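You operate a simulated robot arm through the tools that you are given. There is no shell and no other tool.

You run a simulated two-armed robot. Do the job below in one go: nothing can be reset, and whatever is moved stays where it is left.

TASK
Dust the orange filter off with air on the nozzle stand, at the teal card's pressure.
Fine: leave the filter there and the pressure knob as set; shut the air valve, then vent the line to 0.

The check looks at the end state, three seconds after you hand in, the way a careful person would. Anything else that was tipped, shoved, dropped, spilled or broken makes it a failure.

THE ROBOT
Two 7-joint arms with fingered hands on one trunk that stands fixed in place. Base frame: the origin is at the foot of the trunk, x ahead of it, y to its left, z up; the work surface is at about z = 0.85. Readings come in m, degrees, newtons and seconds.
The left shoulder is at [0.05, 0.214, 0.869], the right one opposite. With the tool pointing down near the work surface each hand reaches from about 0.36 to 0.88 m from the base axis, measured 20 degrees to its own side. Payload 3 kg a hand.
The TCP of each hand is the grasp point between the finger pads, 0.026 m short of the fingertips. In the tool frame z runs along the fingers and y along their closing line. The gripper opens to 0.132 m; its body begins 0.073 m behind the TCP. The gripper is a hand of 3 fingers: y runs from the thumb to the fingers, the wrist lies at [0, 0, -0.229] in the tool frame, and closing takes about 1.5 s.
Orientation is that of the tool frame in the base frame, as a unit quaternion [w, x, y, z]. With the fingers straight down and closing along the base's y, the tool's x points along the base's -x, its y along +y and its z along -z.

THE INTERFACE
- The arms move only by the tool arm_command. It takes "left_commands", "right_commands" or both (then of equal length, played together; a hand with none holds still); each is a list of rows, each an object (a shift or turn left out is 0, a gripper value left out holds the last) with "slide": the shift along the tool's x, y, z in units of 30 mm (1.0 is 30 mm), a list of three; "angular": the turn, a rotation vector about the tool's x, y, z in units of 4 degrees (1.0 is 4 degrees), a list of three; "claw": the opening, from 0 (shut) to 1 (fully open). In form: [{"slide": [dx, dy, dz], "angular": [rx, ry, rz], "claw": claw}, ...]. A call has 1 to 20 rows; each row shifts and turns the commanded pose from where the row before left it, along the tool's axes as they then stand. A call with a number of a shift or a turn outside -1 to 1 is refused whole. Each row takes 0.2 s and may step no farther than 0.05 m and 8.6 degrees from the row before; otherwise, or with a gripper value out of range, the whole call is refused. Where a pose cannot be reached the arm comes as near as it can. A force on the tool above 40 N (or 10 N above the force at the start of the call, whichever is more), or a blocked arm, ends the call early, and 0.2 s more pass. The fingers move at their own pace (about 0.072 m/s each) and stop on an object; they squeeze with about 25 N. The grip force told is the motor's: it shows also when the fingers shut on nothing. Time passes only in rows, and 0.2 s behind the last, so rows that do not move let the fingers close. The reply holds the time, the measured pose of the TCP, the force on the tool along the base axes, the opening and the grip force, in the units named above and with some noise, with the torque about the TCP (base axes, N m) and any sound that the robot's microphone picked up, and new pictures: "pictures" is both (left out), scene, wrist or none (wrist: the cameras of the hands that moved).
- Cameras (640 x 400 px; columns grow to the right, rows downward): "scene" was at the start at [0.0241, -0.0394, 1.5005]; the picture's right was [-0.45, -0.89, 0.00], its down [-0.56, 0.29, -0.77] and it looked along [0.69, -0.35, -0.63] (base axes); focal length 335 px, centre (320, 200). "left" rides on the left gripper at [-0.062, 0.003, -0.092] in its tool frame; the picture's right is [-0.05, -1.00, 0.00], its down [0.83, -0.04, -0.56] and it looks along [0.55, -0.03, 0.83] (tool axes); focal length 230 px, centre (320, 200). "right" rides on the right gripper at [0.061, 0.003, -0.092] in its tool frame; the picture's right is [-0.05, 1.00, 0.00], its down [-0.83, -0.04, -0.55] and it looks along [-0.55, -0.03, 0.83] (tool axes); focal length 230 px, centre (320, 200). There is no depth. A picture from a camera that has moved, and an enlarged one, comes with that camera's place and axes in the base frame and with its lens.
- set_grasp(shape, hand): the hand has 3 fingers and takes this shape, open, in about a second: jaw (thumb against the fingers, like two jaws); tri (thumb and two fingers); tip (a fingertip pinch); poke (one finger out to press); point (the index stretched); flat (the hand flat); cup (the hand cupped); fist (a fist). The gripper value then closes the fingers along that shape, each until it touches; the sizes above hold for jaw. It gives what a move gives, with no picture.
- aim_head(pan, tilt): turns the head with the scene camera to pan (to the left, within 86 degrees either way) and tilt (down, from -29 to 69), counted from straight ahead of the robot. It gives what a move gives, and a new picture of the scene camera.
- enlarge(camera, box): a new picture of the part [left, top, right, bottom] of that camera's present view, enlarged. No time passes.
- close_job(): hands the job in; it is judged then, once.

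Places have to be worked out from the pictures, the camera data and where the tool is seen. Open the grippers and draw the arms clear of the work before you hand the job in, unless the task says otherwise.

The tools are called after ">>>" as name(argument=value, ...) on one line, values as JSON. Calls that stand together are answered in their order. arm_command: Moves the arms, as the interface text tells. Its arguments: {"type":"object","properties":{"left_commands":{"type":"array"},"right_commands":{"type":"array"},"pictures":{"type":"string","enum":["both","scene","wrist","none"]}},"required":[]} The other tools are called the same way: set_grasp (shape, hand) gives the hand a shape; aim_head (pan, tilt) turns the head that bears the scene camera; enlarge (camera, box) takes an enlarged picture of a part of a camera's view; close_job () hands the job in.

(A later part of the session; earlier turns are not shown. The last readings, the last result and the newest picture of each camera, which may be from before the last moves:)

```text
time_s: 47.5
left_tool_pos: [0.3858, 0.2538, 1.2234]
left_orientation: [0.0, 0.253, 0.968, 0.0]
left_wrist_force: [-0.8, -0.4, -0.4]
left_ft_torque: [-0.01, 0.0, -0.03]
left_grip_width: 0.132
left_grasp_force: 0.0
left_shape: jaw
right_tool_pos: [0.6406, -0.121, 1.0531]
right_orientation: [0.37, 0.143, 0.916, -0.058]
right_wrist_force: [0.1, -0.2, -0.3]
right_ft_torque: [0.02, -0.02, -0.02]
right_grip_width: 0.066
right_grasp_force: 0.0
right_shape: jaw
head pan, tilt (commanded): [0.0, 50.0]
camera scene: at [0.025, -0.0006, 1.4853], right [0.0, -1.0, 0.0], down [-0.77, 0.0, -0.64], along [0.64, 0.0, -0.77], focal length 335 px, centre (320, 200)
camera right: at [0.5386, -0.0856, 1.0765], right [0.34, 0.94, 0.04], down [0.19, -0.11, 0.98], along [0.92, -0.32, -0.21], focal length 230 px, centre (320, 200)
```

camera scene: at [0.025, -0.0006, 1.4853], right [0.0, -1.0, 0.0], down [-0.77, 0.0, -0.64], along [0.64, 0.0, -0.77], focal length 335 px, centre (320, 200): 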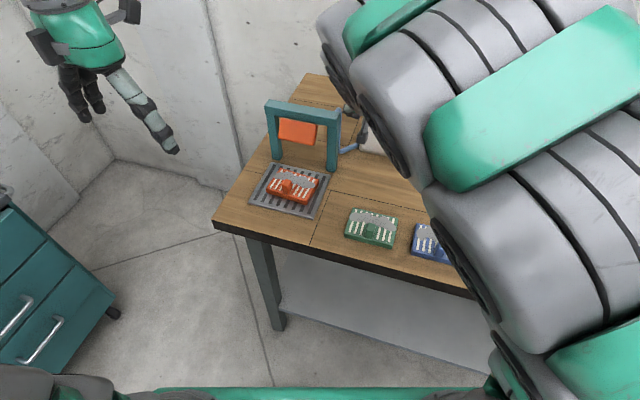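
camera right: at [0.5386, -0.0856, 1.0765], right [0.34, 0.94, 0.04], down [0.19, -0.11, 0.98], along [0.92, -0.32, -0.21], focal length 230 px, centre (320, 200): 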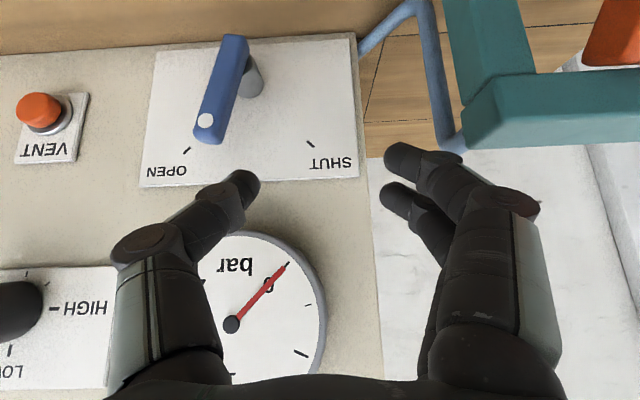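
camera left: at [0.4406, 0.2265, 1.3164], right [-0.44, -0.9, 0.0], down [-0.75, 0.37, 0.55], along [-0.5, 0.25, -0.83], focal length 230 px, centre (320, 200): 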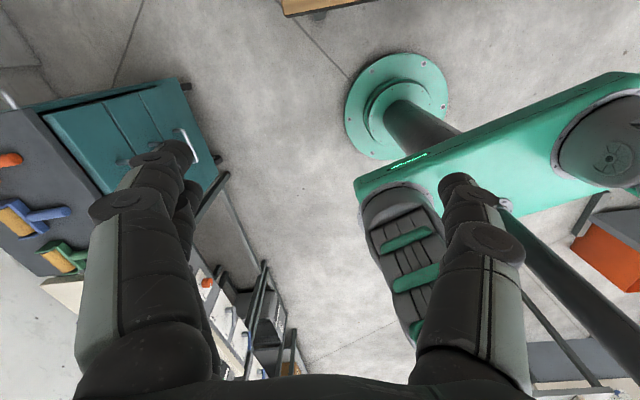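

The lever leans about 12° past vertical toward OPEN, gauge still at 0. I half-close the hand and go in left of the lever so the thumb sits beside it.

>>> arm_command(right_commands=[{"slide": [0.24, -0.17, 0.3], "claw": 0.25}, {"slide": [0.24, -0.17, 0.9]}, {"slide": [0.24, -0.17, 0.9]}, {"slide": [0.24, -0.17, 0.9]}, {}], pictures="wrist")

```text
time_s: 48.6
left_tool_pos: [0.3852, 0.2546, 1.2245]
left_orientation: [0.0, 0.252, 0.968, 0.0]
left_wrist_force: [0.6, -0.9, -0.1]
left_ft_torque: [0.01, 0.01, 0.0]
left_grip_width: 0.1319
left_grasp_force: 0.2
left_shape: jaw
right_tool_pos: [0.6737, -0.1528, 0.9669]
right_orientation: [0.37, 0.144, 0.916, -0.058]
right_wrist_force: [0.0, -0.3, -0.2]
right_ft_torque: [-0.01, -0.03, 0.0]
right_grip_width: 0.0336
right_grasp_force: 0.0
right_shape: jaw
head pan, tilt (commanded): [0.0, 50.0]
camera right: at [0.5729, -0.118, 0.9912], right [0.34, 0.94, 0.04], down [0.19, -0.11, 0.98], along [0.92, -0.32, -0.21], focal length 230 px, centre (320, 200)
```

right: 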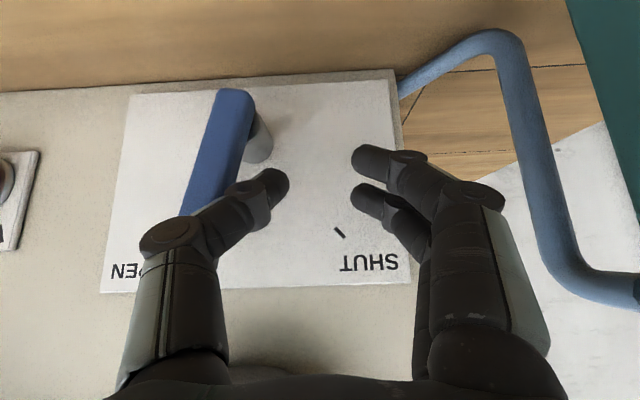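

The thumb is beside the lever, on its left. I push right in 8 mm steps and watch force and gauge.

>>> arm_command(right_commands=[{"slide": [0, -0.27, 0]}, {"slide": [0, -0.27, 0]}, {"slide": [0, -0.27, 0]}, {"slide": [0, -0.27, 0]}, {}], pictures="wrist")

```text
time_s: 49.9
left_tool_pos: [0.3861, 0.2532, 1.2244]
left_orientation: [0.0, 0.253, 0.967, 0.0]
left_wrist_force: [0.1, -0.8, 0.3]
left_ft_torque: [-0.01, 0.01, -0.02]
left_grip_width: 0.1322
left_grasp_force: 0.0
left_shape: jaw
right_tool_pos: [0.6647, -0.1836, 0.9658]
right_orientation: [0.37, 0.142, 0.916, -0.057]
right_wrist_force: [0.3, 1.4, 1.1]
right_ft_torque: [0.03, -0.03, 0.0]
right_grip_width: 0.0326
right_grasp_force: 0.0
right_shape: jaw
head pan, tilt (commanded): [0.0, 50.0]
camera right: at [0.5625, -0.1495, 0.9916], right [0.34, 0.94, 0.04], down [0.19, -0.11, 0.98], along [0.92, -0.33, -0.21], focal length 230 px, centre (320, 200)
```

right: 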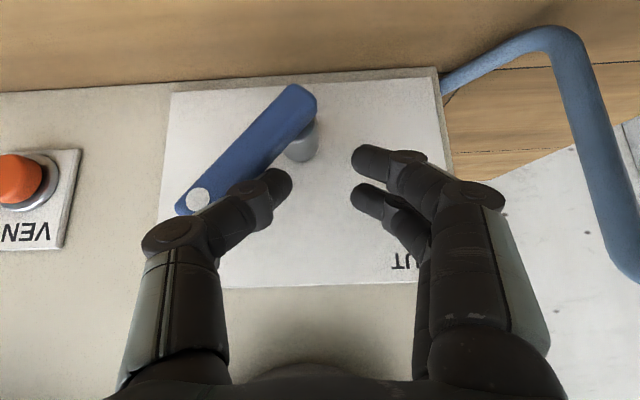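

The lever now points to about 45° toward OPEN. I back off left and out to view the gauge and the OPEN mark.

>>> arm_command(right_commands=[{"slide": [0, 0.5, 0]}, {"slide": [0, 0.4, -0.3]}, {"slide": [0, 0, -1]}, {"slide": [0, 0, -1]}, {"slide": [0, 0, -1]}, {"slide": [-0.3, 0, -0.5]}, {}], pictures="wrist")

```text
time_s: 51.5
left_tool_pos: [0.3854, 0.2536, 1.2246]
left_orientation: [0.0, 0.253, 0.967, 0.0]
left_wrist_force: [-1.1, -0.6, 0.0]
left_ft_torque: [0.0, 0.01, 0.01]
left_grip_width: 0.1318
left_grasp_force: 0.0
left_shape: jaw
right_tool_pos: [0.6035, -0.1354, 1.0563]
right_orientation: [0.371, 0.143, 0.916, -0.058]
right_wrist_force: [0.1, -0.1, 0.1]
right_ft_torque: [-0.03, -0.01, 0.03]
right_grip_width: 0.0327
right_grasp_force: 0.1
right_shape: jaw
head pan, tilt (commanded): [0.0, 50.0]
camera right: at [0.5009, -0.1005, 1.0805], right [0.34, 0.94, 0.04], down [0.19, -0.11, 0.98], along [0.92, -0.33, -0.21], focal length 230 px, centre (320, 200)
```

right: 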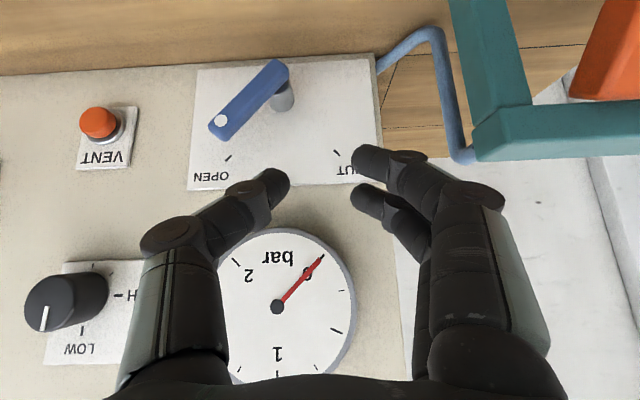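

The lever points at OPEN. I enlarge the gauge.

>>> enlarge(camera="right", box=[180, 40, 400, 390])

>>> aim_head(pan=-22, tilt=35)

```text
1.14 times, centred on (290, 215) of right
camera zoom: at [0.5009, -0.1005, 1.0805], right [0.34, 0.94, 0.04], down [0.19, -0.11, 0.98], along [0.92, -0.33, -0.21], focal length 263 px, centre (354, 183)
```

zoom: 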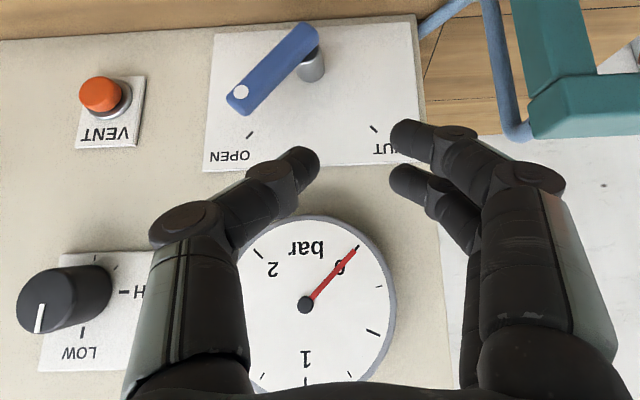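

```text
time_s: 52.3
left_tool_pos: [0.386, 0.253, 1.223]
left_orientation: [0.001, 0.253, 0.967, 0.0]
left_wrist_force: [0.0, 0.3, -0.5]
left_ft_torque: [0.01, 0.03, 0.03]
left_grip_width: 0.1319
left_grasp_force: 0.1
left_shape: jaw
right_tool_pos: [0.6022, -0.1353, 1.0551]
right_orientation: [0.37, 0.143, 0.916, -0.057]
right_wrist_force: [0.3, -0.2, 0.0]
right_ft_torque: [-0.02, -0.02, 0.03]
right_grip_width: 0.0332
right_grasp_force: 0.0
right_shape: jaw
head pan, tilt (commanded): [-22.0, 35.0]
camera scene: at [0.0297, -0.0335, 1.507], right [-0.37, -0.93, 0.0], down [-0.53, 0.21, -0.82], along [0.76, -0.31, -0.57], focal length 335 px, centre (320, 200)
```

scene: 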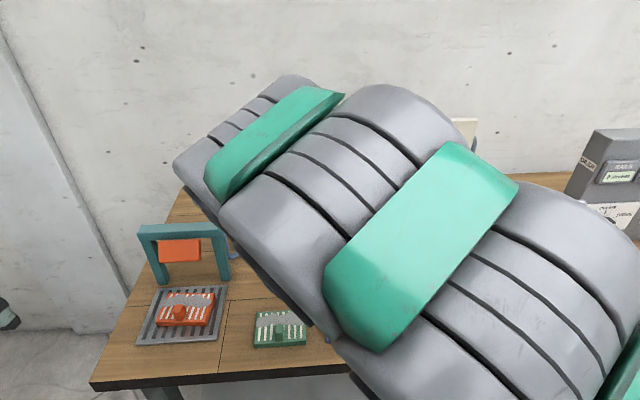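

Valve lever is at OPEN, gauge still reads 0 with the knob at LOW. Before touching the knob I want to understand the AIR lever, so I retreat and move the right hand to view it from the front.

>>> arm_command(right_commands=[{"slide": [0.25, 0, -0.87]}, {"slide": [0.25, 0, -0.87]}, {"slide": [0.25, 0, -0.87]}, {"slide": [0.25, 0, -0.87]}, {"slide": [0.25, -0.5, -0.87]}, {"slide": [0.25, -0.9, -0.87]}, {"slide": [0.25, -0.98, -0.87]}, {"slide": [0, -0.98, 0]}, {"slide": [0, -0.98, 0]}, {"slide": [0, -0.98, 0]}, {"slide": [0, -0.98, 0]}, {"slide": [0, -0.98, 0]}, {"slide": [0, -0.98, 0]}, {"slide": [0, -0.98, 0]}, {"slide": [0, -0.98, 0]}, {"slide": [0, -0.98, 0]}, {"slide": [0, -0.98, 0]}, {}], pictures="both")

```text
time_s: 56.1
left_tool_pos: [0.3852, 0.254, 1.2238]
left_orientation: [0.0, 0.253, 0.967, -0.001]
left_wrist_force: [0.1, -0.1, -0.1]
left_ft_torque: [-0.03, 0.0, 0.01]
left_grip_width: 0.1318
left_grasp_force: 0.0
left_shape: jaw
right_tool_pos: [0.3352, -0.4343, 1.1501]
right_orientation: [0.369, 0.143, 0.916, -0.058]
right_wrist_force: [0.8, -0.2, 0.7]
right_ft_torque: [0.02, -0.01, -0.04]
right_grip_width: 0.0332
right_grasp_force: 0.0
right_shape: jaw
head pan, tilt (commanded): [-22.0, 35.0]
camera scene: at [0.0296, -0.0336, 1.5071], right [-0.37, -0.93, 0.0], down [-0.53, 0.21, -0.82], along [0.76, -0.31, -0.57], focal length 335 px, centre (320, 200)
camera right: at [0.2337, -0.3989, 1.1747], right [0.34, 0.94, 0.04], down [0.19, -0.11, 0.98], along [0.92, -0.32, -0.21], focal length 230 px, centre (320, 200)
```

scene: 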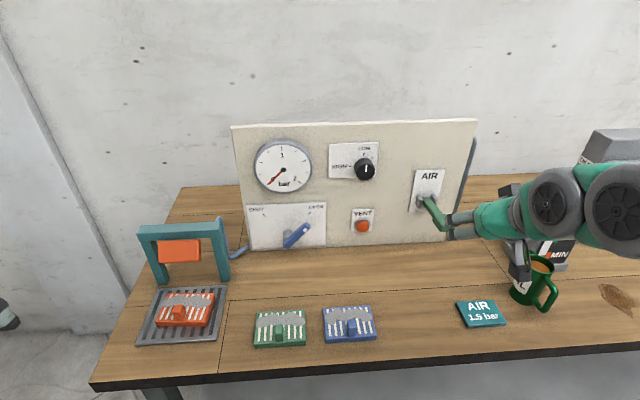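
right: 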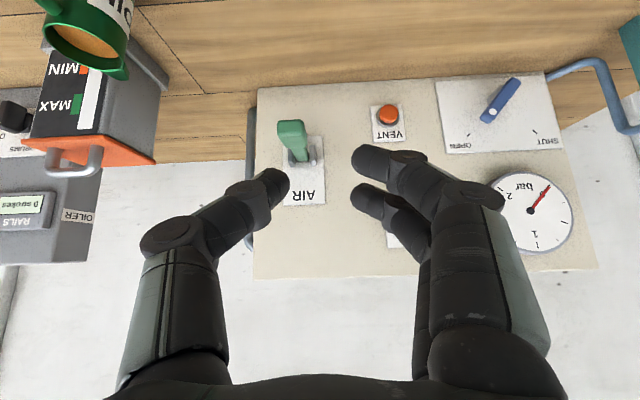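

Both cameras see the AIR lever and gauge; I enlarge them.

>>> enlarge(camera="right", box=[230, 90, 350, 220])

>>> enlarge(camera="scene", box=[380, 140, 500, 260])

>>> enlarge(camera="scene", box=[230, 120, 400, 250])

```text
3.08 times, centred on (290, 155) of right
camera zoom: at [0.2337, -0.3989, 1.1747], right [0.34, 0.94, 0.04], down [0.19, -0.11, 0.98], along [0.92, -0.32, -0.21], focal length 708 px, centre (412, 338)
```

zoom: 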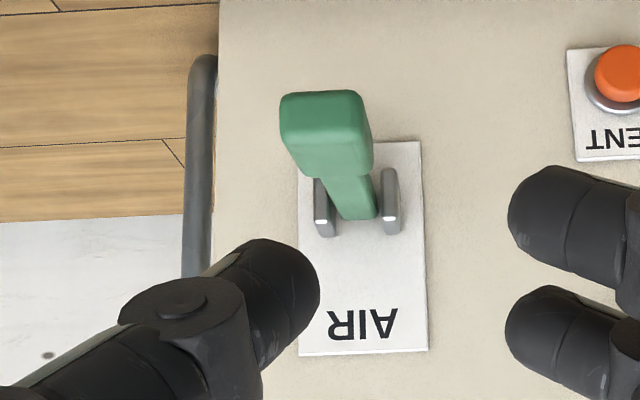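

```text
3.33 times, centred on (440, 200) of scene
camera zoom: at [0.0296, -0.0336, 1.5071], right [-0.37, -0.93, 0.0], down [-0.53, 0.21, -0.82], along [0.76, -0.31, -0.57], focal length 1118 px, centre (-80, 200)
```

zoom: 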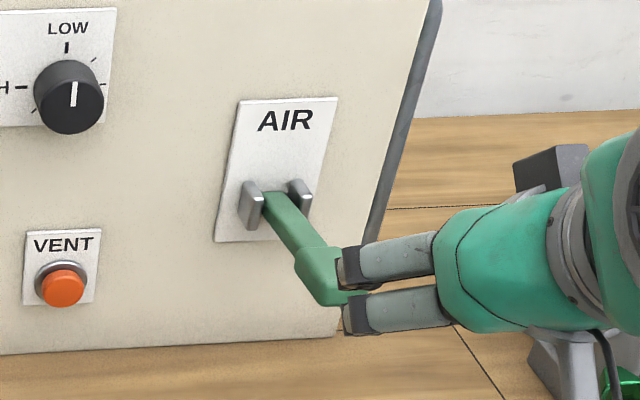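

```text
3.08 times, centred on (315, 185) of scene
camera zoom: at [0.0296, -0.0336, 1.5071], right [-0.37, -0.93, 0.0], down [-0.53, 0.21, -0.82], along [0.76, -0.31, -0.57], focal length 1032 px, centre (335, 246)
```

zoom: 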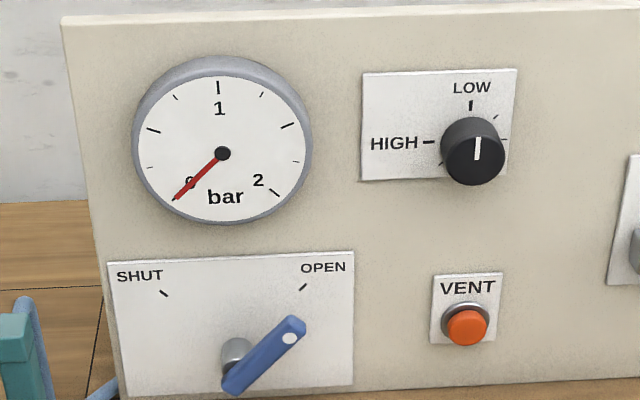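

AIR lever pivots at about (n 0.725, s -0.346, z 1.015) and sticks out about 15 cm, slightly up. I'll try the knob first: its axis is near s=-0.182, z=1.107, front face at n≈0.72, radius ≈25 mm. I move the right hand in front of it at standoff.

>>> arm_command(right_commands=[{"slide": [0, 0.87, 0], "claw": 0.6}, {"slide": [0, 0.87, 0]}, {"slide": [0, 0.87, 0]}, {"slide": [0, 0.87, 0]}, {"slide": [0, 0.87, 0]}, {"slide": [-0.53, 0, 0.7]}, {"slide": [-0.53, 0, 0.7]}, {"slide": [-0.53, 0, 0.7]}, {"slide": [-0.53, 0, 0.7]}, {}], pictures="both")

```text
time_s: 58.3
left_tool_pos: [0.386, 0.254, 1.2247]
left_orientation: [0.0, 0.253, 0.968, 0.0]
left_wrist_force: [-0.6, 0.0, -0.8]
left_ft_torque: [-0.01, -0.02, 0.0]
left_grip_width: 0.1317
left_grasp_force: 0.1
left_shape: jaw
right_tool_pos: [0.4723, -0.3399, 1.136]
right_orientation: [0.37, 0.143, 0.916, -0.057]
right_wrist_force: [-1.1, -0.3, 0.2]
right_ft_torque: [-0.02, 0.02, -0.03]
right_grip_width: 0.0784
right_grasp_force: 0.1
right_shape: jaw
head pan, tilt (commanded): [-22.0, 35.0]
camera scene: at [0.0297, -0.0336, 1.5071], right [-0.37, -0.93, 0.0], down [-0.53, 0.21, -0.82], along [0.76, -0.31, -0.57], focal length 335 px, centre (320, 200)
camera right: at [0.3706, -0.3051, 1.1602], right [0.34, 0.94, 0.04], down [0.19, -0.11, 0.98], along [0.92, -0.33, -0.21], focal length 230 px, centre (320, 200)
```

scene: 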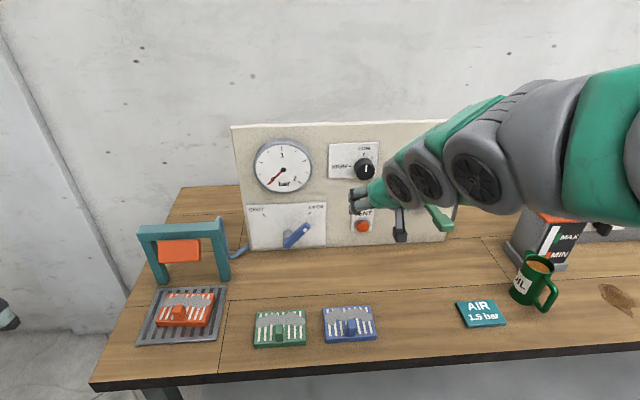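
right: 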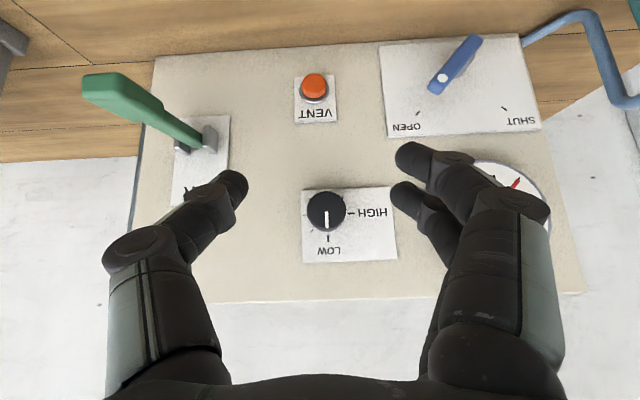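

The posture is good (elbow right). I flatten the pitch in stages at this standoff, watching the arm's posture.

>>> arm_command(right_commands=[{"angular": [0, -1, 0]}, {"angular": [0, -1, 0]}, {"angular": [0, -1, 0]}, {}], pictures="scene")

```text
time_s: 59.3
left_tool_pos: [0.3865, 0.2535, 1.223]
left_orientation: [0.0, 0.253, 0.968, 0.0]
left_wrist_force: [0.5, 0.0, -0.8]
left_ft_torque: [-0.01, 0.02, 0.01]
left_grip_width: 0.1316
left_grasp_force: 0.2
left_shape: jaw
right_tool_pos: [0.4859, -0.3434, 1.1535]
right_orientation: [0.463, 0.137, 0.873, -0.073]
right_wrist_force: [-0.9, -0.1, 0.8]
right_ft_torque: [-0.01, -0.04, -0.02]
right_grip_width: 0.079
right_grasp_force: 0.0
right_shape: jaw
right hand out of reach, approached as far as the arm can: row 3
head pan, tilt (commanded): [-22.0, 35.0]
camera scene: at [0.0297, -0.0336, 1.5071], right [-0.37, -0.93, 0.0], down [-0.53, 0.21, -0.82], along [0.76, -0.31, -0.57], focal length 335 px, centre (320, 200)
```

scene: 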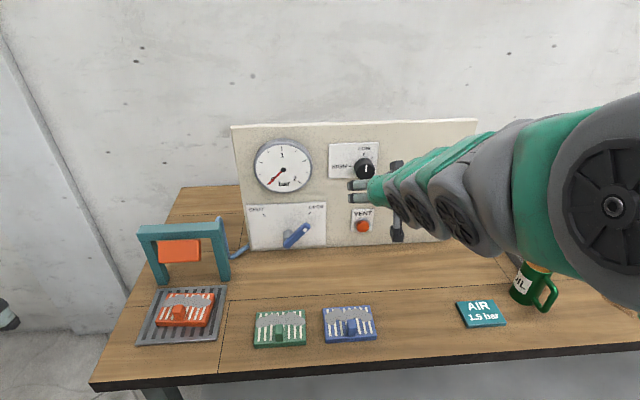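

Too close to the shoulder for a flatter wrist here. I move forward toward the knob first, then continue flattening.

>>> arm_command(right_commands=[{"slide": [-0.22, 0, 0.78]}, {"slide": [-0.22, 0, 0.78]}, {"slide": [-0.22, 0, 0.78]}, {"slide": [-0.22, 0, 0.78]}, {"angular": [0, -1, 0]}, {"angular": [0, -1, 0]}, {}], pictures="both")

```text
time_s: 60.9
left_tool_pos: [0.3854, 0.2539, 1.2228]
left_orientation: [0.0, 0.253, 0.968, 0.0]
left_wrist_force: [0.2, 0.7, 0.8]
left_ft_torque: [0.02, 0.03, -0.04]
left_grip_width: 0.1317
left_grasp_force: 0.1
left_shape: jaw
right_tool_pos: [0.5752, -0.3737, 1.1222]
right_orientation: [0.522, 0.13, 0.839, -0.081]
right_wrist_force: [-0.7, -0.1, 0.1]
right_ft_torque: [0.02, 0.03, 0.01]
right_grip_width: 0.0787
right_grasp_force: 0.0
right_shape: jaw
head pan, tilt (commanded): [-22.0, 35.0]
camera scene: at [0.0296, -0.0336, 1.5071], right [-0.37, -0.93, 0.0], down [-0.53, 0.21, -0.82], along [0.76, -0.31, -0.57], focal length 335 px, centre (320, 200)
camera right: at [0.472, -0.3378, 1.1093], right [0.33, 0.94, 0.05], down [-0.14, 0.0, 0.99], along [0.93, -0.33, 0.13], focal length 230 px, centre (320, 200)
```

scene: 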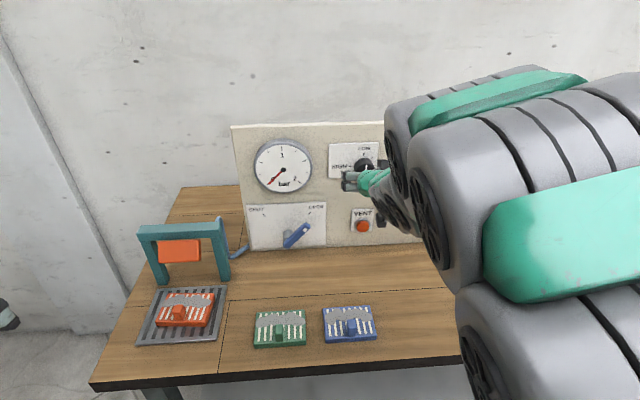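
right: 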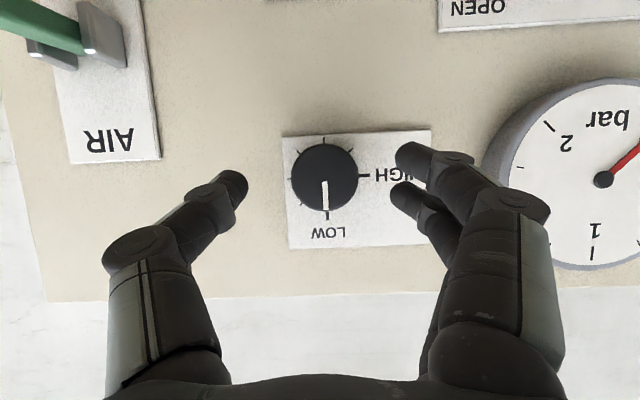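

The knob is centred between thumb and fingers. I continue flattening by 12° and check.

>>> arm_command(right_commands=[{"angular": [0, -1, 0]}, {"angular": [0, -1, 0]}, {"angular": [0, -1, 0]}, {}], pictures="both")

```text
time_s: 61.9
left_tool_pos: [0.3852, 0.2539, 1.2247]
left_orientation: [0.0, 0.252, 0.968, 0.0]
left_wrist_force: [-0.5, 0.9, 0.1]
left_ft_torque: [-0.03, 0.0, -0.02]
left_grip_width: 0.1319
left_grasp_force: 0.1
left_shape: jaw
right_tool_pos: [0.5944, -0.3672, 1.1497]
right_orientation: [0.57, 0.123, 0.808, -0.084]
right_wrist_force: [-0.7, 0.0, -0.2]
right_ft_torque: [0.03, 0.02, -0.02]
right_grip_width: 0.079
right_grasp_force: 0.1
right_shape: jaw
right hand out of reach, approached as far as the arm can: row 1, 2, 3
head pan, tilt (commanded): [-22.0, 35.0]
camera scene: at [0.0296, -0.0336, 1.5071], right [-0.37, -0.93, 0.0], down [-0.53, 0.21, -0.82], along [0.76, -0.31, -0.57], focal length 335 px, centre (320, 200)
camera right: at [0.4932, -0.3338, 1.1235], right [0.31, 0.95, 0.05], down [-0.25, 0.03, 0.97], along [0.92, -0.31, 0.24], focal length 230 px, centre (320, 200)
```

scene: 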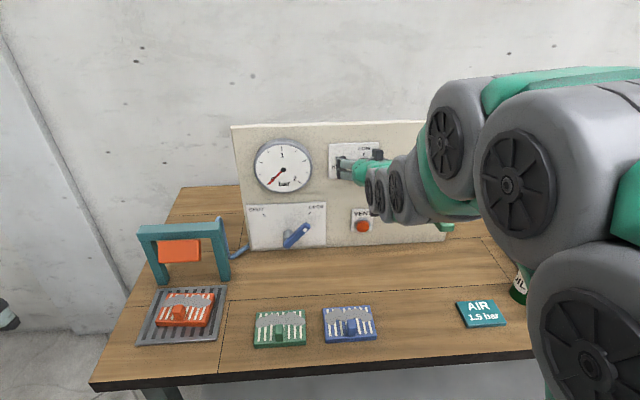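
right: 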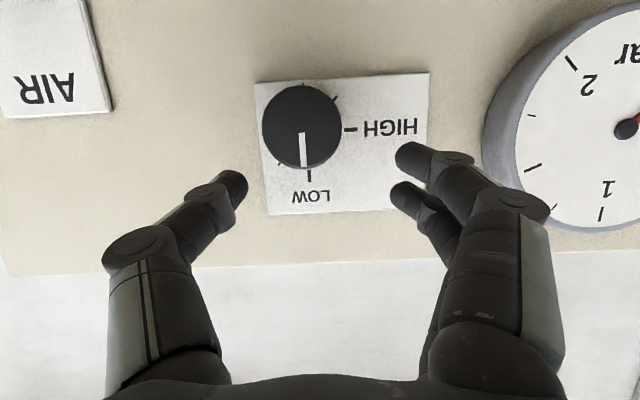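

The right arm can't get flatter than about 20° here. The left arm should reach the knob and valve more naturally across the body, so I withdraw the right arm up and to the right and will use the left one.

>>> arm_command(right_commands=[{"slide": [0, 0, -0.9], "angular": [0, 1, 0]}, {"slide": [0, 0, -0.9], "angular": [0, 1, 0]}, {"slide": [0, 0, -0.9], "angular": [0, 1, 0]}, {"slide": [0, 0, -0.9], "angular": [0, 1, 0]}, {"slide": [0, 0, -0.9], "angular": [0, 1, 0]}, {"slide": [0, 0, -0.9], "angular": [0, 1, 0]}, {"slide": [0, -0.5, -0.8]}, {"slide": [0, -0.95, 0]}, {"slide": [0, -0.95, 0]}, {"slide": [0, -0.95, 0]}, {"slide": [0, -0.95, 0]}, {"slide": [0, -0.95, 0]}, {"slide": [0, -0.95, 0]}, {"slide": [0, -0.95, 0]}, {}], pictures="scene")

```text
time_s: 65.1
left_tool_pos: [0.3853, 0.2541, 1.2228]
left_orientation: [0.0, 0.252, 0.968, 0.0]
left_wrist_force: [0.8, -0.2, 0.6]
left_ft_torque: [0.0, -0.02, 0.0]
left_grip_width: 0.1316
left_grasp_force: 0.0
left_shape: jaw
right_tool_pos: [0.3821, -0.5267, 1.2454]
right_orientation: [0.389, 0.138, 0.909, -0.056]
right_wrist_force: [1.3, -0.2, -0.1]
right_ft_torque: [-0.03, -0.01, 0.0]
right_grip_width: 0.0787
right_grasp_force: 0.2
right_shape: jaw
head pan, tilt (commanded): [-22.0, 35.0]
camera scene: at [0.0296, -0.0336, 1.5071], right [-0.37, -0.93, 0.0], down [-0.53, 0.21, -0.82], along [0.76, -0.31, -0.57], focal length 335 px, centre (320, 200)
```

scene: 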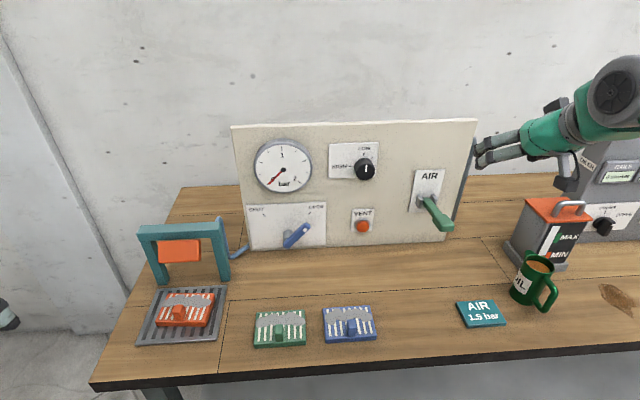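

The right arm is parked clear. Now I bring the left hand across in front of the panel (still pointing down, z≈1.22), matching the panel yaw.

>>> arm_command(left_commands=[{"angular": [0, 0, -0.97], "claw": 0.6}, {"angular": [0, 0, -0.97]}, {"angular": [0, 0, -0.97]}, {"slide": [-0.51, -0.99, 0]}, {"slide": [-0.51, -0.99, 0]}, {"slide": [-0.51, -0.99, 0]}, {"slide": [-0.51, -0.99, 0]}, {"slide": [-0.51, -0.99, 0]}, {"slide": [-0.51, -0.99, 0]}, {"slide": [-0.51, -0.99, 0]}, {"slide": [-0.51, -0.99, 0]}, {"slide": [-0.51, -0.99, 0]}, {"slide": [-0.51, -0.99, 0]}, {"slide": [-0.51, -0.99, 0]}, {"slide": [-0.51, -0.99, 0]}, {}], pictures="both")

```text
time_s: 68.5
left_tool_pos: [0.453, -0.1419, 1.2248]
left_orientation: [-0.001, 0.152, 0.988, -0.001]
left_wrist_force: [0.3, -0.4, -0.4]
left_ft_torque: [-0.02, 0.0, -0.03]
left_grip_width: 0.0794
left_grasp_force: 0.0
left_shape: jaw
right_tool_pos: [0.3818, -0.5264, 1.2451]
right_orientation: [0.389, 0.138, 0.909, -0.057]
right_wrist_force: [0.2, -0.1, 0.1]
right_ft_torque: [0.02, 0.03, -0.02]
right_grip_width: 0.0786
right_grasp_force: 0.1
right_shape: jaw
head pan, tilt (commanded): [-22.0, 35.0]
camera scene: at [0.0297, -0.0336, 1.5071], right [-0.37, -0.93, 0.0], down [-0.53, 0.21, -0.82], along [0.76, -0.31, -0.57], focal length 335 px, centre (320, 200)
camera left: at [0.5126, -0.1575, 1.3175], right [-0.25, -0.97, 0.0], down [-0.8, 0.21, 0.55], along [-0.54, 0.14, -0.83], focal length 230 px, centre (320, 200)
```

scene: 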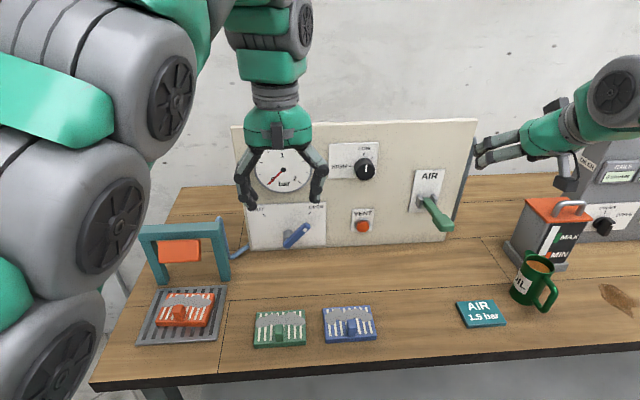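
left: 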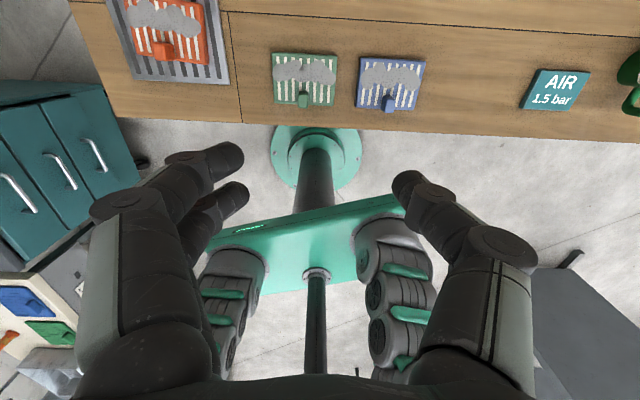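

Left hand is in front of the gauge. I pitch it forward 44° while sliding it right toward the knob's lateral position.

>>> arm_command(left_commands=[{"slide": [0, -0.55, 0], "angular": [0, -1, 0]}, {"slide": [0, -0.55, 0], "angular": [0, -1, 0]}, {"slide": [0, -0.55, 0], "angular": [0, -1, 0]}, {"slide": [0, -0.55, 0], "angular": [0, -1, 0]}, {"slide": [0, -0.55, 0], "angular": [0, -1, 0]}, {"slide": [0, -0.55, 0], "angular": [0, -1, 0]}, {"slide": [0, -0.55, 0], "angular": [0, -1, 0]}, {"slide": [0, -0.55, 0], "angular": [0, -1, 0]}, {"slide": [0, -0.55, 0], "angular": [0, -1, 0]}, {"slide": [0, -0.55, 0], "angular": [0, -1, 0]}, {"slide": [0, -0.55, 0], "angular": [0, -1, 0]}, {}], pictures="both")

```text
time_s: 71.1
left_tool_pos: [0.4118, -0.3064, 1.2272]
left_orientation: [0.361, 0.127, 0.922, -0.065]
left_wrist_force: [-0.2, 0.3, -0.3]
left_ft_torque: [-0.03, 0.01, -0.04]
left_grip_width: 0.0795
left_grasp_force: 0.0
left_shape: jaw
right_tool_pos: [0.3818, -0.5261, 1.2449]
right_orientation: [0.388, 0.138, 0.909, -0.056]
right_wrist_force: [-0.7, 0.1, 0.9]
right_ft_torque: [0.02, -0.01, 0.0]
right_grip_width: 0.0784
right_grasp_force: 0.1
right_shape: jaw
head pan, tilt (commanded): [-22.0, 35.0]
camera scene: at [0.0297, -0.0336, 1.5071], right [-0.37, -0.93, 0.0], down [-0.53, 0.21, -0.82], along [0.76, -0.31, -0.57], focal length 335 px, centre (320, 200)
camera left: at [0.396, -0.2962, 1.3355], right [-0.24, -0.97, 0.06], down [-0.96, 0.23, -0.16], along [0.14, -0.1, -0.99], focal length 230 px, centre (320, 200)
```

scene: 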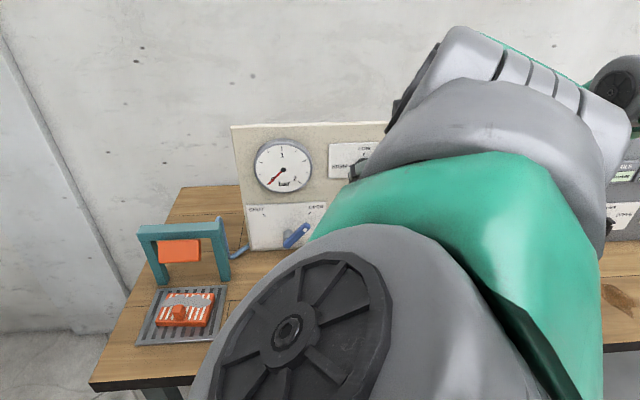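
left: 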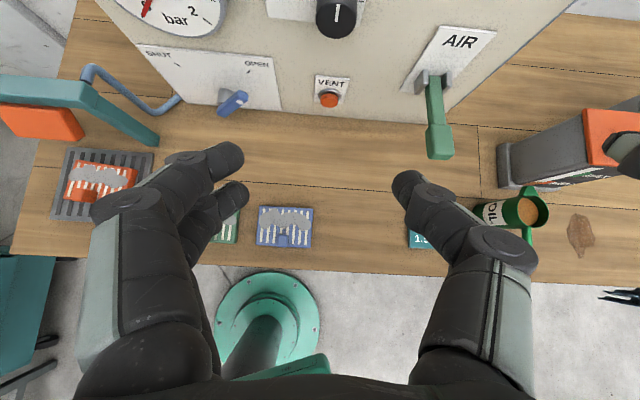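

Left hand is pitched 47° at s≈-0.17. I move it forward and down toward the knob's height, keeping a standoff.

>>> arm_command(left_commands=[{"slide": [-0.15, -0.083, 0.9]}, {"slide": [-0.15, -0.083, 0.9]}, {"slide": [-0.15, -0.083, 0.9]}, {"slide": [-0.15, -0.083, 0.9]}, {"slide": [-0.15, -0.083, 0.9]}, {"slide": [-0.15, -0.083, 0.9]}, {}], pictures="both")

```text
time_s: 72.7
left_tool_pos: [0.5179, -0.3666, 1.1264]
left_orientation: [0.371, 0.143, 0.916, -0.058]
left_wrist_force: [0.0, -0.7, -0.5]
left_ft_torque: [0.02, 0.0, -0.01]
left_grip_width: 0.0794
left_grasp_force: 0.1
left_shape: jaw
right_tool_pos: [0.3818, -0.5261, 1.2458]
right_orientation: [0.389, 0.138, 0.909, -0.057]
right_wrist_force: [0.4, -0.3, -0.1]
right_ft_torque: [-0.01, 0.01, 0.02]
right_grip_width: 0.0788
right_grasp_force: 0.1
right_shape: jaw
head pan, tilt (commanded): [-22.0, 35.0]
camera scene: at [0.0297, -0.0336, 1.5071], right [-0.37, -0.93, 0.0], down [-0.53, 0.21, -0.82], along [0.76, -0.31, -0.57], focal length 335 px, centre (320, 200)
camera left: at [0.5003, -0.3586, 1.2359], right [-0.27, -0.96, 0.04], down [-0.95, 0.26, -0.18], along [0.16, -0.08, -0.98], focal length 230 px, centre (320, 200)
```

scene: 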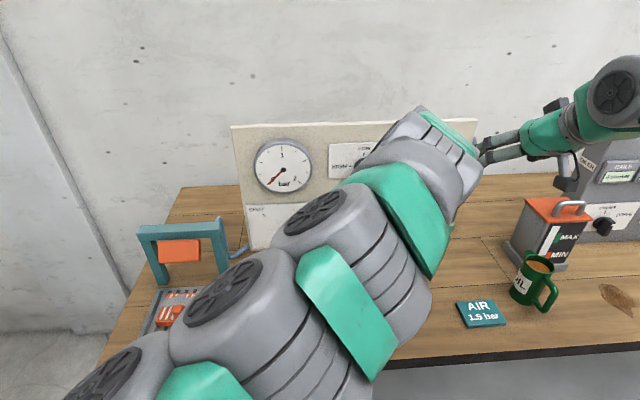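
left: 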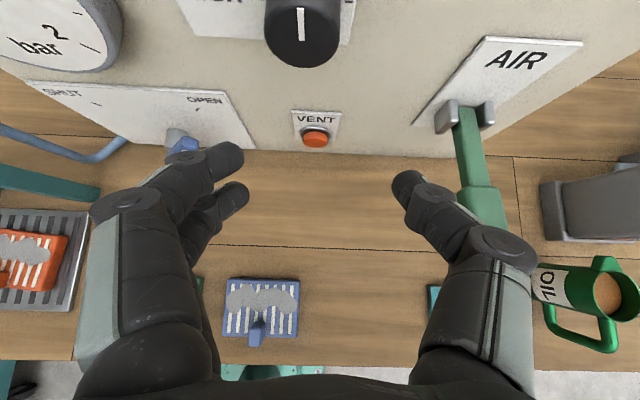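

The left arm's posture looks good. I flatten the pitch by 20° and check reach and posture.

>>> arm_command(left_commands=[{"angular": [0, -1, 0]}, {"angular": [0, -1, 0]}, {"angular": [0, -1, 0]}, {"angular": [0, -1, 0]}, {"angular": [0, -1, 0]}, {}], pictures="both")

```text
time_s: 74.1
left_tool_pos: [0.5178, -0.3689, 1.1267]
left_orientation: [0.524, 0.131, 0.837, -0.082]
left_wrist_force: [-0.2, 0.5, 0.5]
left_ft_torque: [-0.01, -0.01, 0.0]
left_grip_width: 0.0795
left_grasp_force: 0.1
left_shape: jaw
right_tool_pos: [0.3819, -0.5262, 1.2447]
right_orientation: [0.39, 0.139, 0.909, -0.057]
right_wrist_force: [0.6, 0.4, 0.1]
right_ft_torque: [0.01, -0.02, 0.0]
right_grip_width: 0.079
right_grasp_force: 0.0
right_shape: jaw
head pan, tilt (commanded): [-22.0, 35.0]
camera scene: at [0.0296, -0.0336, 1.5071], right [-0.37, -0.93, 0.0], down [-0.53, 0.21, -0.82], along [0.76, -0.31, -0.57], focal length 335 px, centre (320, 200)
camera left: at [0.4645, -0.3491, 1.2233], right [-0.28, -0.96, 0.05], down [-0.83, 0.22, -0.5], along [0.47, -0.18, -0.86], focal length 230 px, centre (320, 200)
```

scene: 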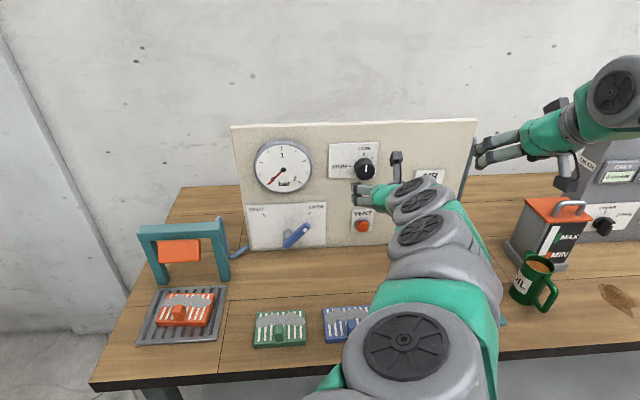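
left: 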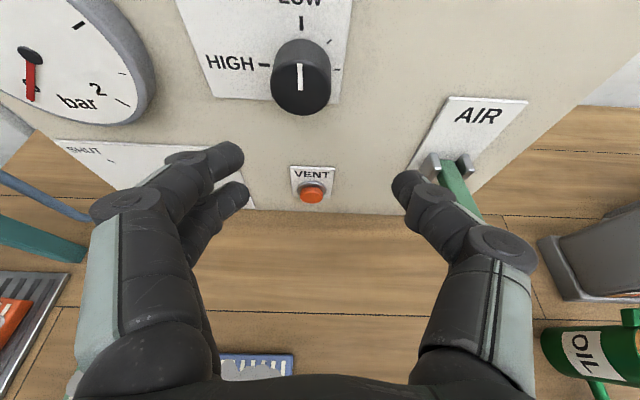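

Works well. I continue flattening another 24° to bring the tool normal to the panel.

>>> arm_command(left_commands=[{"angular": [0, -1, 0]}, {"angular": [0, -1, 0]}, {"angular": [0, -1, 0]}, {"angular": [0, -1, 0]}, {"angular": [0, -1, 0]}, {"angular": [0, -1, 0]}, {}], pictures="both")

```text
time_s: 75.7
left_tool_pos: [0.517, -0.3689, 1.1282]
left_orientation: [0.581, 0.124, 0.799, -0.09]
left_wrist_force: [0.3, -0.3, 0.3]
left_ft_torque: [-0.01, -0.01, 0.02]
left_grip_width: 0.0795
left_grasp_force: 0.0
left_shape: jaw
left hand out of reach, approached as far as the arm can: row 3, 4, 5, 6
right_tool_pos: [0.3826, -0.526, 1.2446]
right_orientation: [0.388, 0.138, 0.909, -0.056]
right_wrist_force: [0.4, 0.8, -0.5]
right_ft_torque: [-0.01, 0.0, 0.01]
right_grip_width: 0.0787
right_grasp_force: 0.1
right_shape: jaw
head pan, tilt (commanded): [-22.0, 35.0]
camera scene: at [0.0297, -0.0336, 1.5071], right [-0.37, -0.93, 0.0], down [-0.53, 0.21, -0.82], along [0.76, -0.31, -0.57], focal length 335 px, centre (320, 200)
camera left: at [0.4527, -0.3454, 1.2146], right [-0.29, -0.96, 0.05], down [-0.76, 0.2, -0.62], along [0.58, -0.22, -0.78], focal length 230 px, centre (320, 200)
```

scene: 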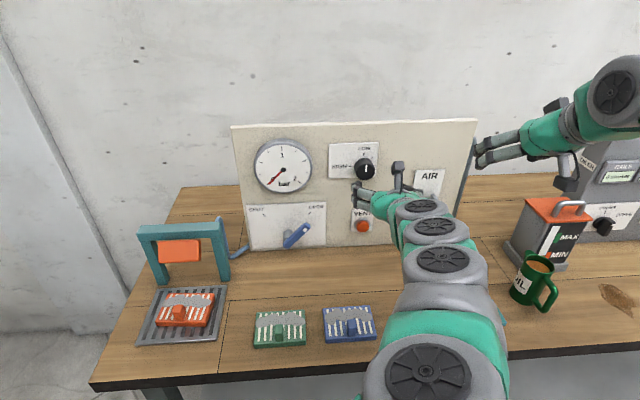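
left: 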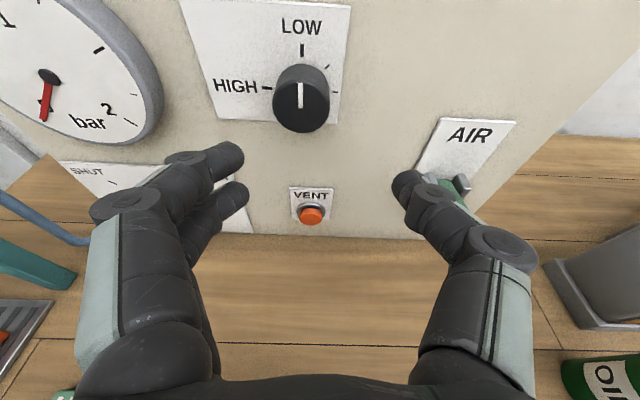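

At this standoff the left wrist stops at 18° tilt, but the gauge, knob and hand are all in view. The knob axis computes to s≈-0.179, z≈1.111. I move 50 mm closer, centre on the axis, and try to flatten further.

>>> arm_command(left_commands=[{"slide": [-0.07, 0.25, 0.85]}, {"slide": [-0.07, 0.25, 0.85]}, {"angular": [0, -1, 0]}, {"angular": [0, -1, 0]}, {}], pictures="both")

```text
time_s: 76.9
left_tool_pos: [0.5677, -0.3693, 1.1157]
left_orientation: [0.581, 0.124, 0.8, -0.09]
left_wrist_force: [-0.5, 0.3, -0.6]
left_ft_torque: [-0.04, -0.02, -0.01]
left_grip_width: 0.0794
left_grasp_force: 0.0
left_shape: jaw
left hand out of reach, approached as far as the arm can: row 3, 4
right_tool_pos: [0.3821, -0.5267, 1.2443]
right_orientation: [0.389, 0.138, 0.909, -0.056]
right_wrist_force: [0.1, 0.3, -0.3]
right_ft_torque: [-0.01, 0.0, 0.01]
right_grip_width: 0.0786
right_grasp_force: 0.1
right_shape: jaw
head pan, tilt (commanded): [-22.0, 35.0]
camera scene: at [0.0297, -0.0336, 1.5071], right [-0.37, -0.93, 0.0], down [-0.53, 0.21, -0.82], along [0.76, -0.31, -0.57], focal length 335 px, centre (320, 200)
camera left: at [0.5036, -0.3457, 1.2037], right [-0.29, -0.96, 0.05], down [-0.76, 0.2, -0.62], along [0.58, -0.22, -0.78], focal length 230 px, centre (320, 200)
```

scene: 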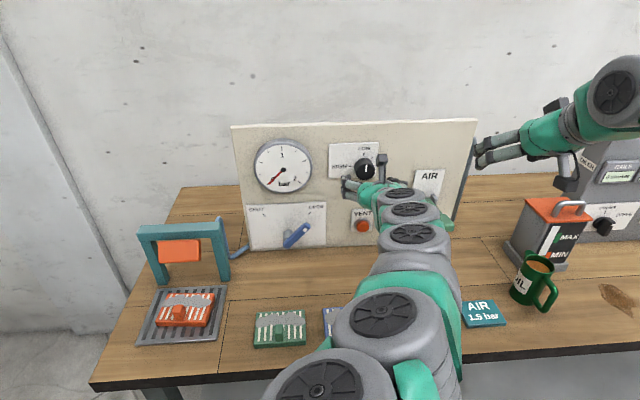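
left: 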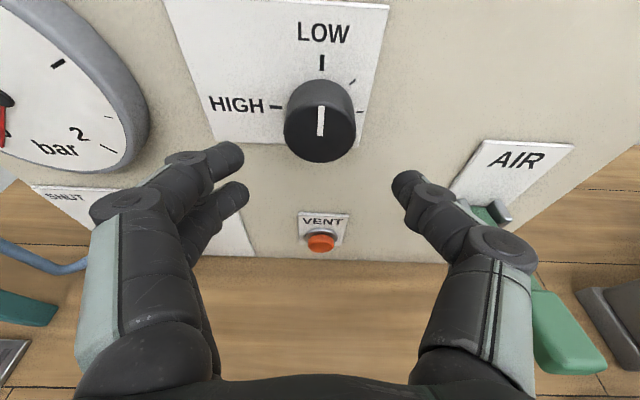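

Tilt limit stays at 18°, which is acceptable: I'll turn the knob by rolling about the tool axis. First I roll the open hand 60° counter-clockwise at standoff to gain turning range.

>>> arm_command(left_commands=[{"angular": [0, 0, -1]}, {"angular": [0, 0, -1]}, {"angular": [0, 0, -1]}, {"angular": [0, 0, -1]}, {"angular": [0, 0, -1]}, {"angular": [0, 0, -1]}, {"angular": [0, 0, -1]}, {"angular": [0, 0, -1]}, {"angular": [0, 0, -1]}, {"angular": [0, 0, -1]}, {"angular": [0, 0, -1]}, {"angular": [0, 0, -1]}, {"angular": [0, 0, -1]}, {"angular": [0, 0, -1]}, {"angular": [0, 0, -1]}, {}], pictures="both")

```text
time_s: 80.3
left_tool_pos: [0.5828, -0.2701, 1.1859]
left_orientation: [0.455, -0.293, 0.756, -0.368]
left_wrist_force: [-0.4, 1.2, -0.2]
left_ft_torque: [-0.02, 0.0, -0.03]
left_grip_width: 0.0796
left_grasp_force: 0.1
left_shape: jaw
left hand out of reach, approached as far as the arm can: row 1, 2, 3, 4, 5, 6, 7, 8, 9, 10, 11, 12, 13, 14, 15
right_tool_pos: [0.3812, -0.5264, 1.2447]
right_orientation: [0.389, 0.137, 0.909, -0.056]
right_wrist_force: [-0.4, 0.4, -0.5]
right_ft_torque: [0.0, 0.01, -0.01]
right_grip_width: 0.0788
right_grasp_force: 0.1
right_shape: jaw
head pan, tilt (commanded): [-22.0, 35.0]
camera scene: at [0.0297, -0.0336, 1.5071], right [-0.37, -0.93, 0.0], down [-0.53, 0.21, -0.82], along [0.76, -0.31, -0.57], focal length 335 px, centre (320, 200)
camera left: at [0.525, -0.1948, 1.242], right [0.13, -0.52, 0.85], down [-0.84, -0.51, -0.18], along [0.53, -0.69, -0.5], focal length 230 px, centre (320, 200)
```

scene: 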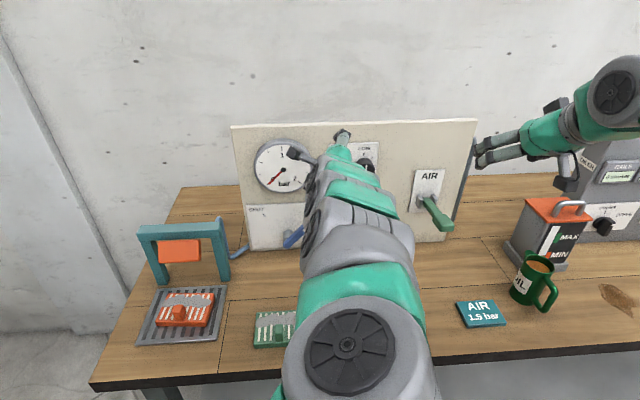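
left: 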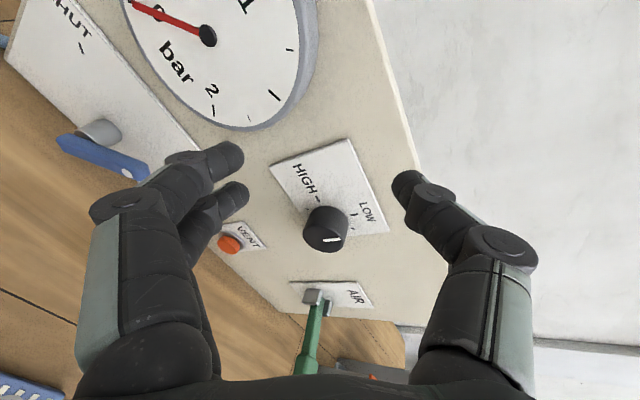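

Rolling counter-clockwise is against a joint limit, so the hand drifted left/up instead (nothing touched). I roll it back clockwise 60° to the earlier orientation.

>>> arm_command(left_commands=[{"angular": [0, 0, 1], "slide": [0, 0, -0.3]}, {"angular": [0, 0, 1], "slide": [0, 0, -0.3]}, {"angular": [0, 0, 1]}, {"angular": [0, 0, 1]}, {"angular": [0, 0, 1]}, {"angular": [0, 0, 1]}, {"angular": [0, 0, 1]}, {"angular": [0, 0, 1]}, {"angular": [0, 0, 1]}, {"angular": [0, 0, 1]}, {"angular": [0, 0, 1]}, {"angular": [0, 0, 1]}, {"angular": [0, 0, 1]}, {"angular": [0, 0, 1]}, {"angular": [0, 0, 1]}, {}], pictures="both")

```text
time_s: 83.9
left_tool_pos: [0.5928, -0.241, 1.1776]
left_orientation: [0.575, 0.105, 0.808, -0.07]
left_wrist_force: [0.2, -0.2, -0.2]
left_ft_torque: [-0.04, 0.0, 0.01]
left_grip_width: 0.0794
left_grasp_force: 0.0
left_shape: jaw
right_tool_pos: [0.383, -0.5258, 1.2451]
right_orientation: [0.39, 0.138, 0.909, -0.057]
right_wrist_force: [0.8, 0.4, 0.5]
right_ft_torque: [0.0, 0.01, -0.04]
right_grip_width: 0.0789
right_grasp_force: 0.0
right_shape: jaw
head pan, tilt (commanded): [-22.0, 35.0]
stopped in row 16 (left hand): the arm was blocked; the commanded pose is now the measured one
camera scene: at [0.0297, -0.0336, 1.5071], right [-0.37, -0.93, 0.0], down [-0.53, 0.21, -0.82], along [0.76, -0.31, -0.57], focal length 335 px, centre (320, 200)
camera left: at [0.5287, -0.2225, 1.267], right [-0.23, -0.97, 0.04], down [-0.78, 0.16, -0.6], along [0.58, -0.17, -0.8], focal length 230 px, centre (320, 200)
```

scene: 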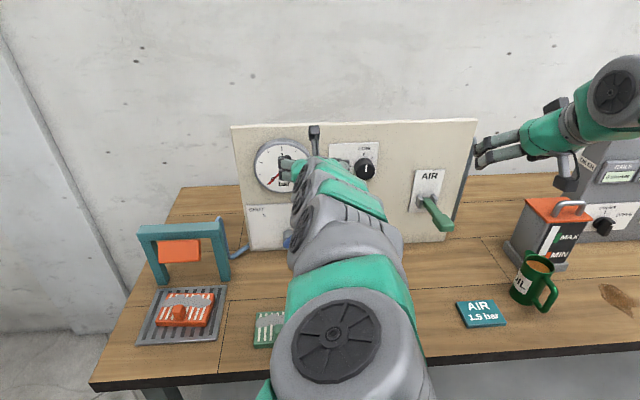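
left: 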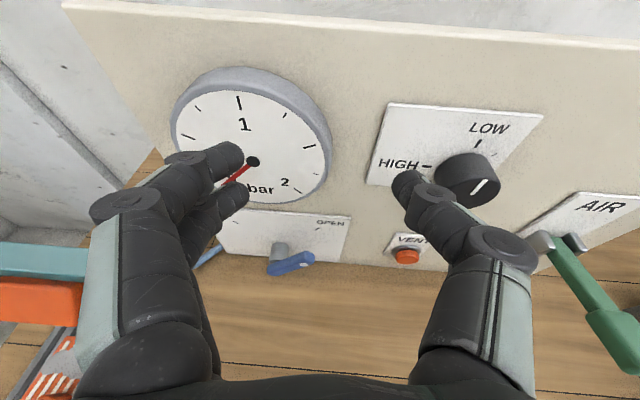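

The arm reports being blocked though wrist forces are near zero. I examine the knob and surroundings closely before moving again.

>>> enlarge(camera="left", box=[360, 80, 560, 280])

>>> enlarge(camera="scene", box=[220, 110, 420, 250])

>>> enlarge(camera="left", box=[100, 50, 360, 280])

```text
2.00 times, centred on (460, 180) of left
camera zoom: at [0.5287, -0.2225, 1.267], right [-0.23, -0.97, 0.04], down [-0.78, 0.16, -0.6], along [0.58, -0.17, -0.8], focal length 460 px, centre (40, 240)
```

zoom: 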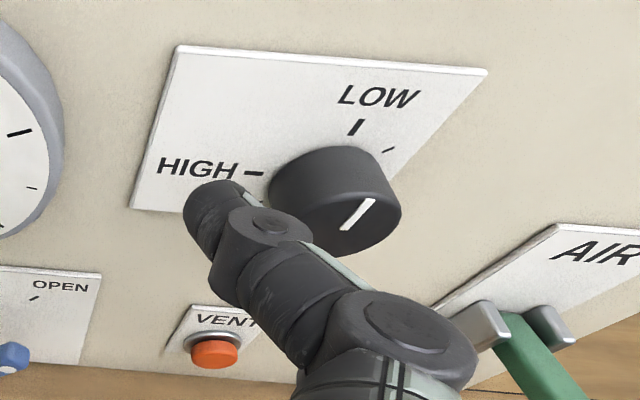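

```text
2.86 times, centred on (320, 180) of scene
camera zoom: at [0.0297, -0.0336, 1.5071], right [-0.37, -0.93, 0.0], down [-0.53, 0.21, -0.82], along [0.76, -0.31, -0.57], focal length 958 px, centre (320, 257)
```

zoom: 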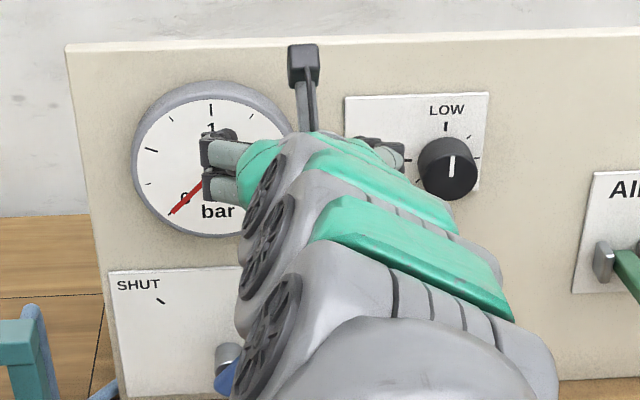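

```text
1.74 times, centred on (230, 165) of left
camera zoom: at [0.5287, -0.2225, 1.267], right [-0.23, -0.97, 0.04], down [-0.78, 0.16, -0.6], along [0.58, -0.17, -0.8], focal length 400 px, centre (476, 261)
```

zoom: 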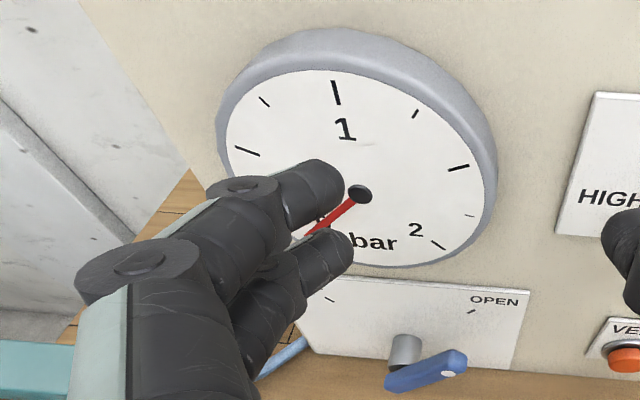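

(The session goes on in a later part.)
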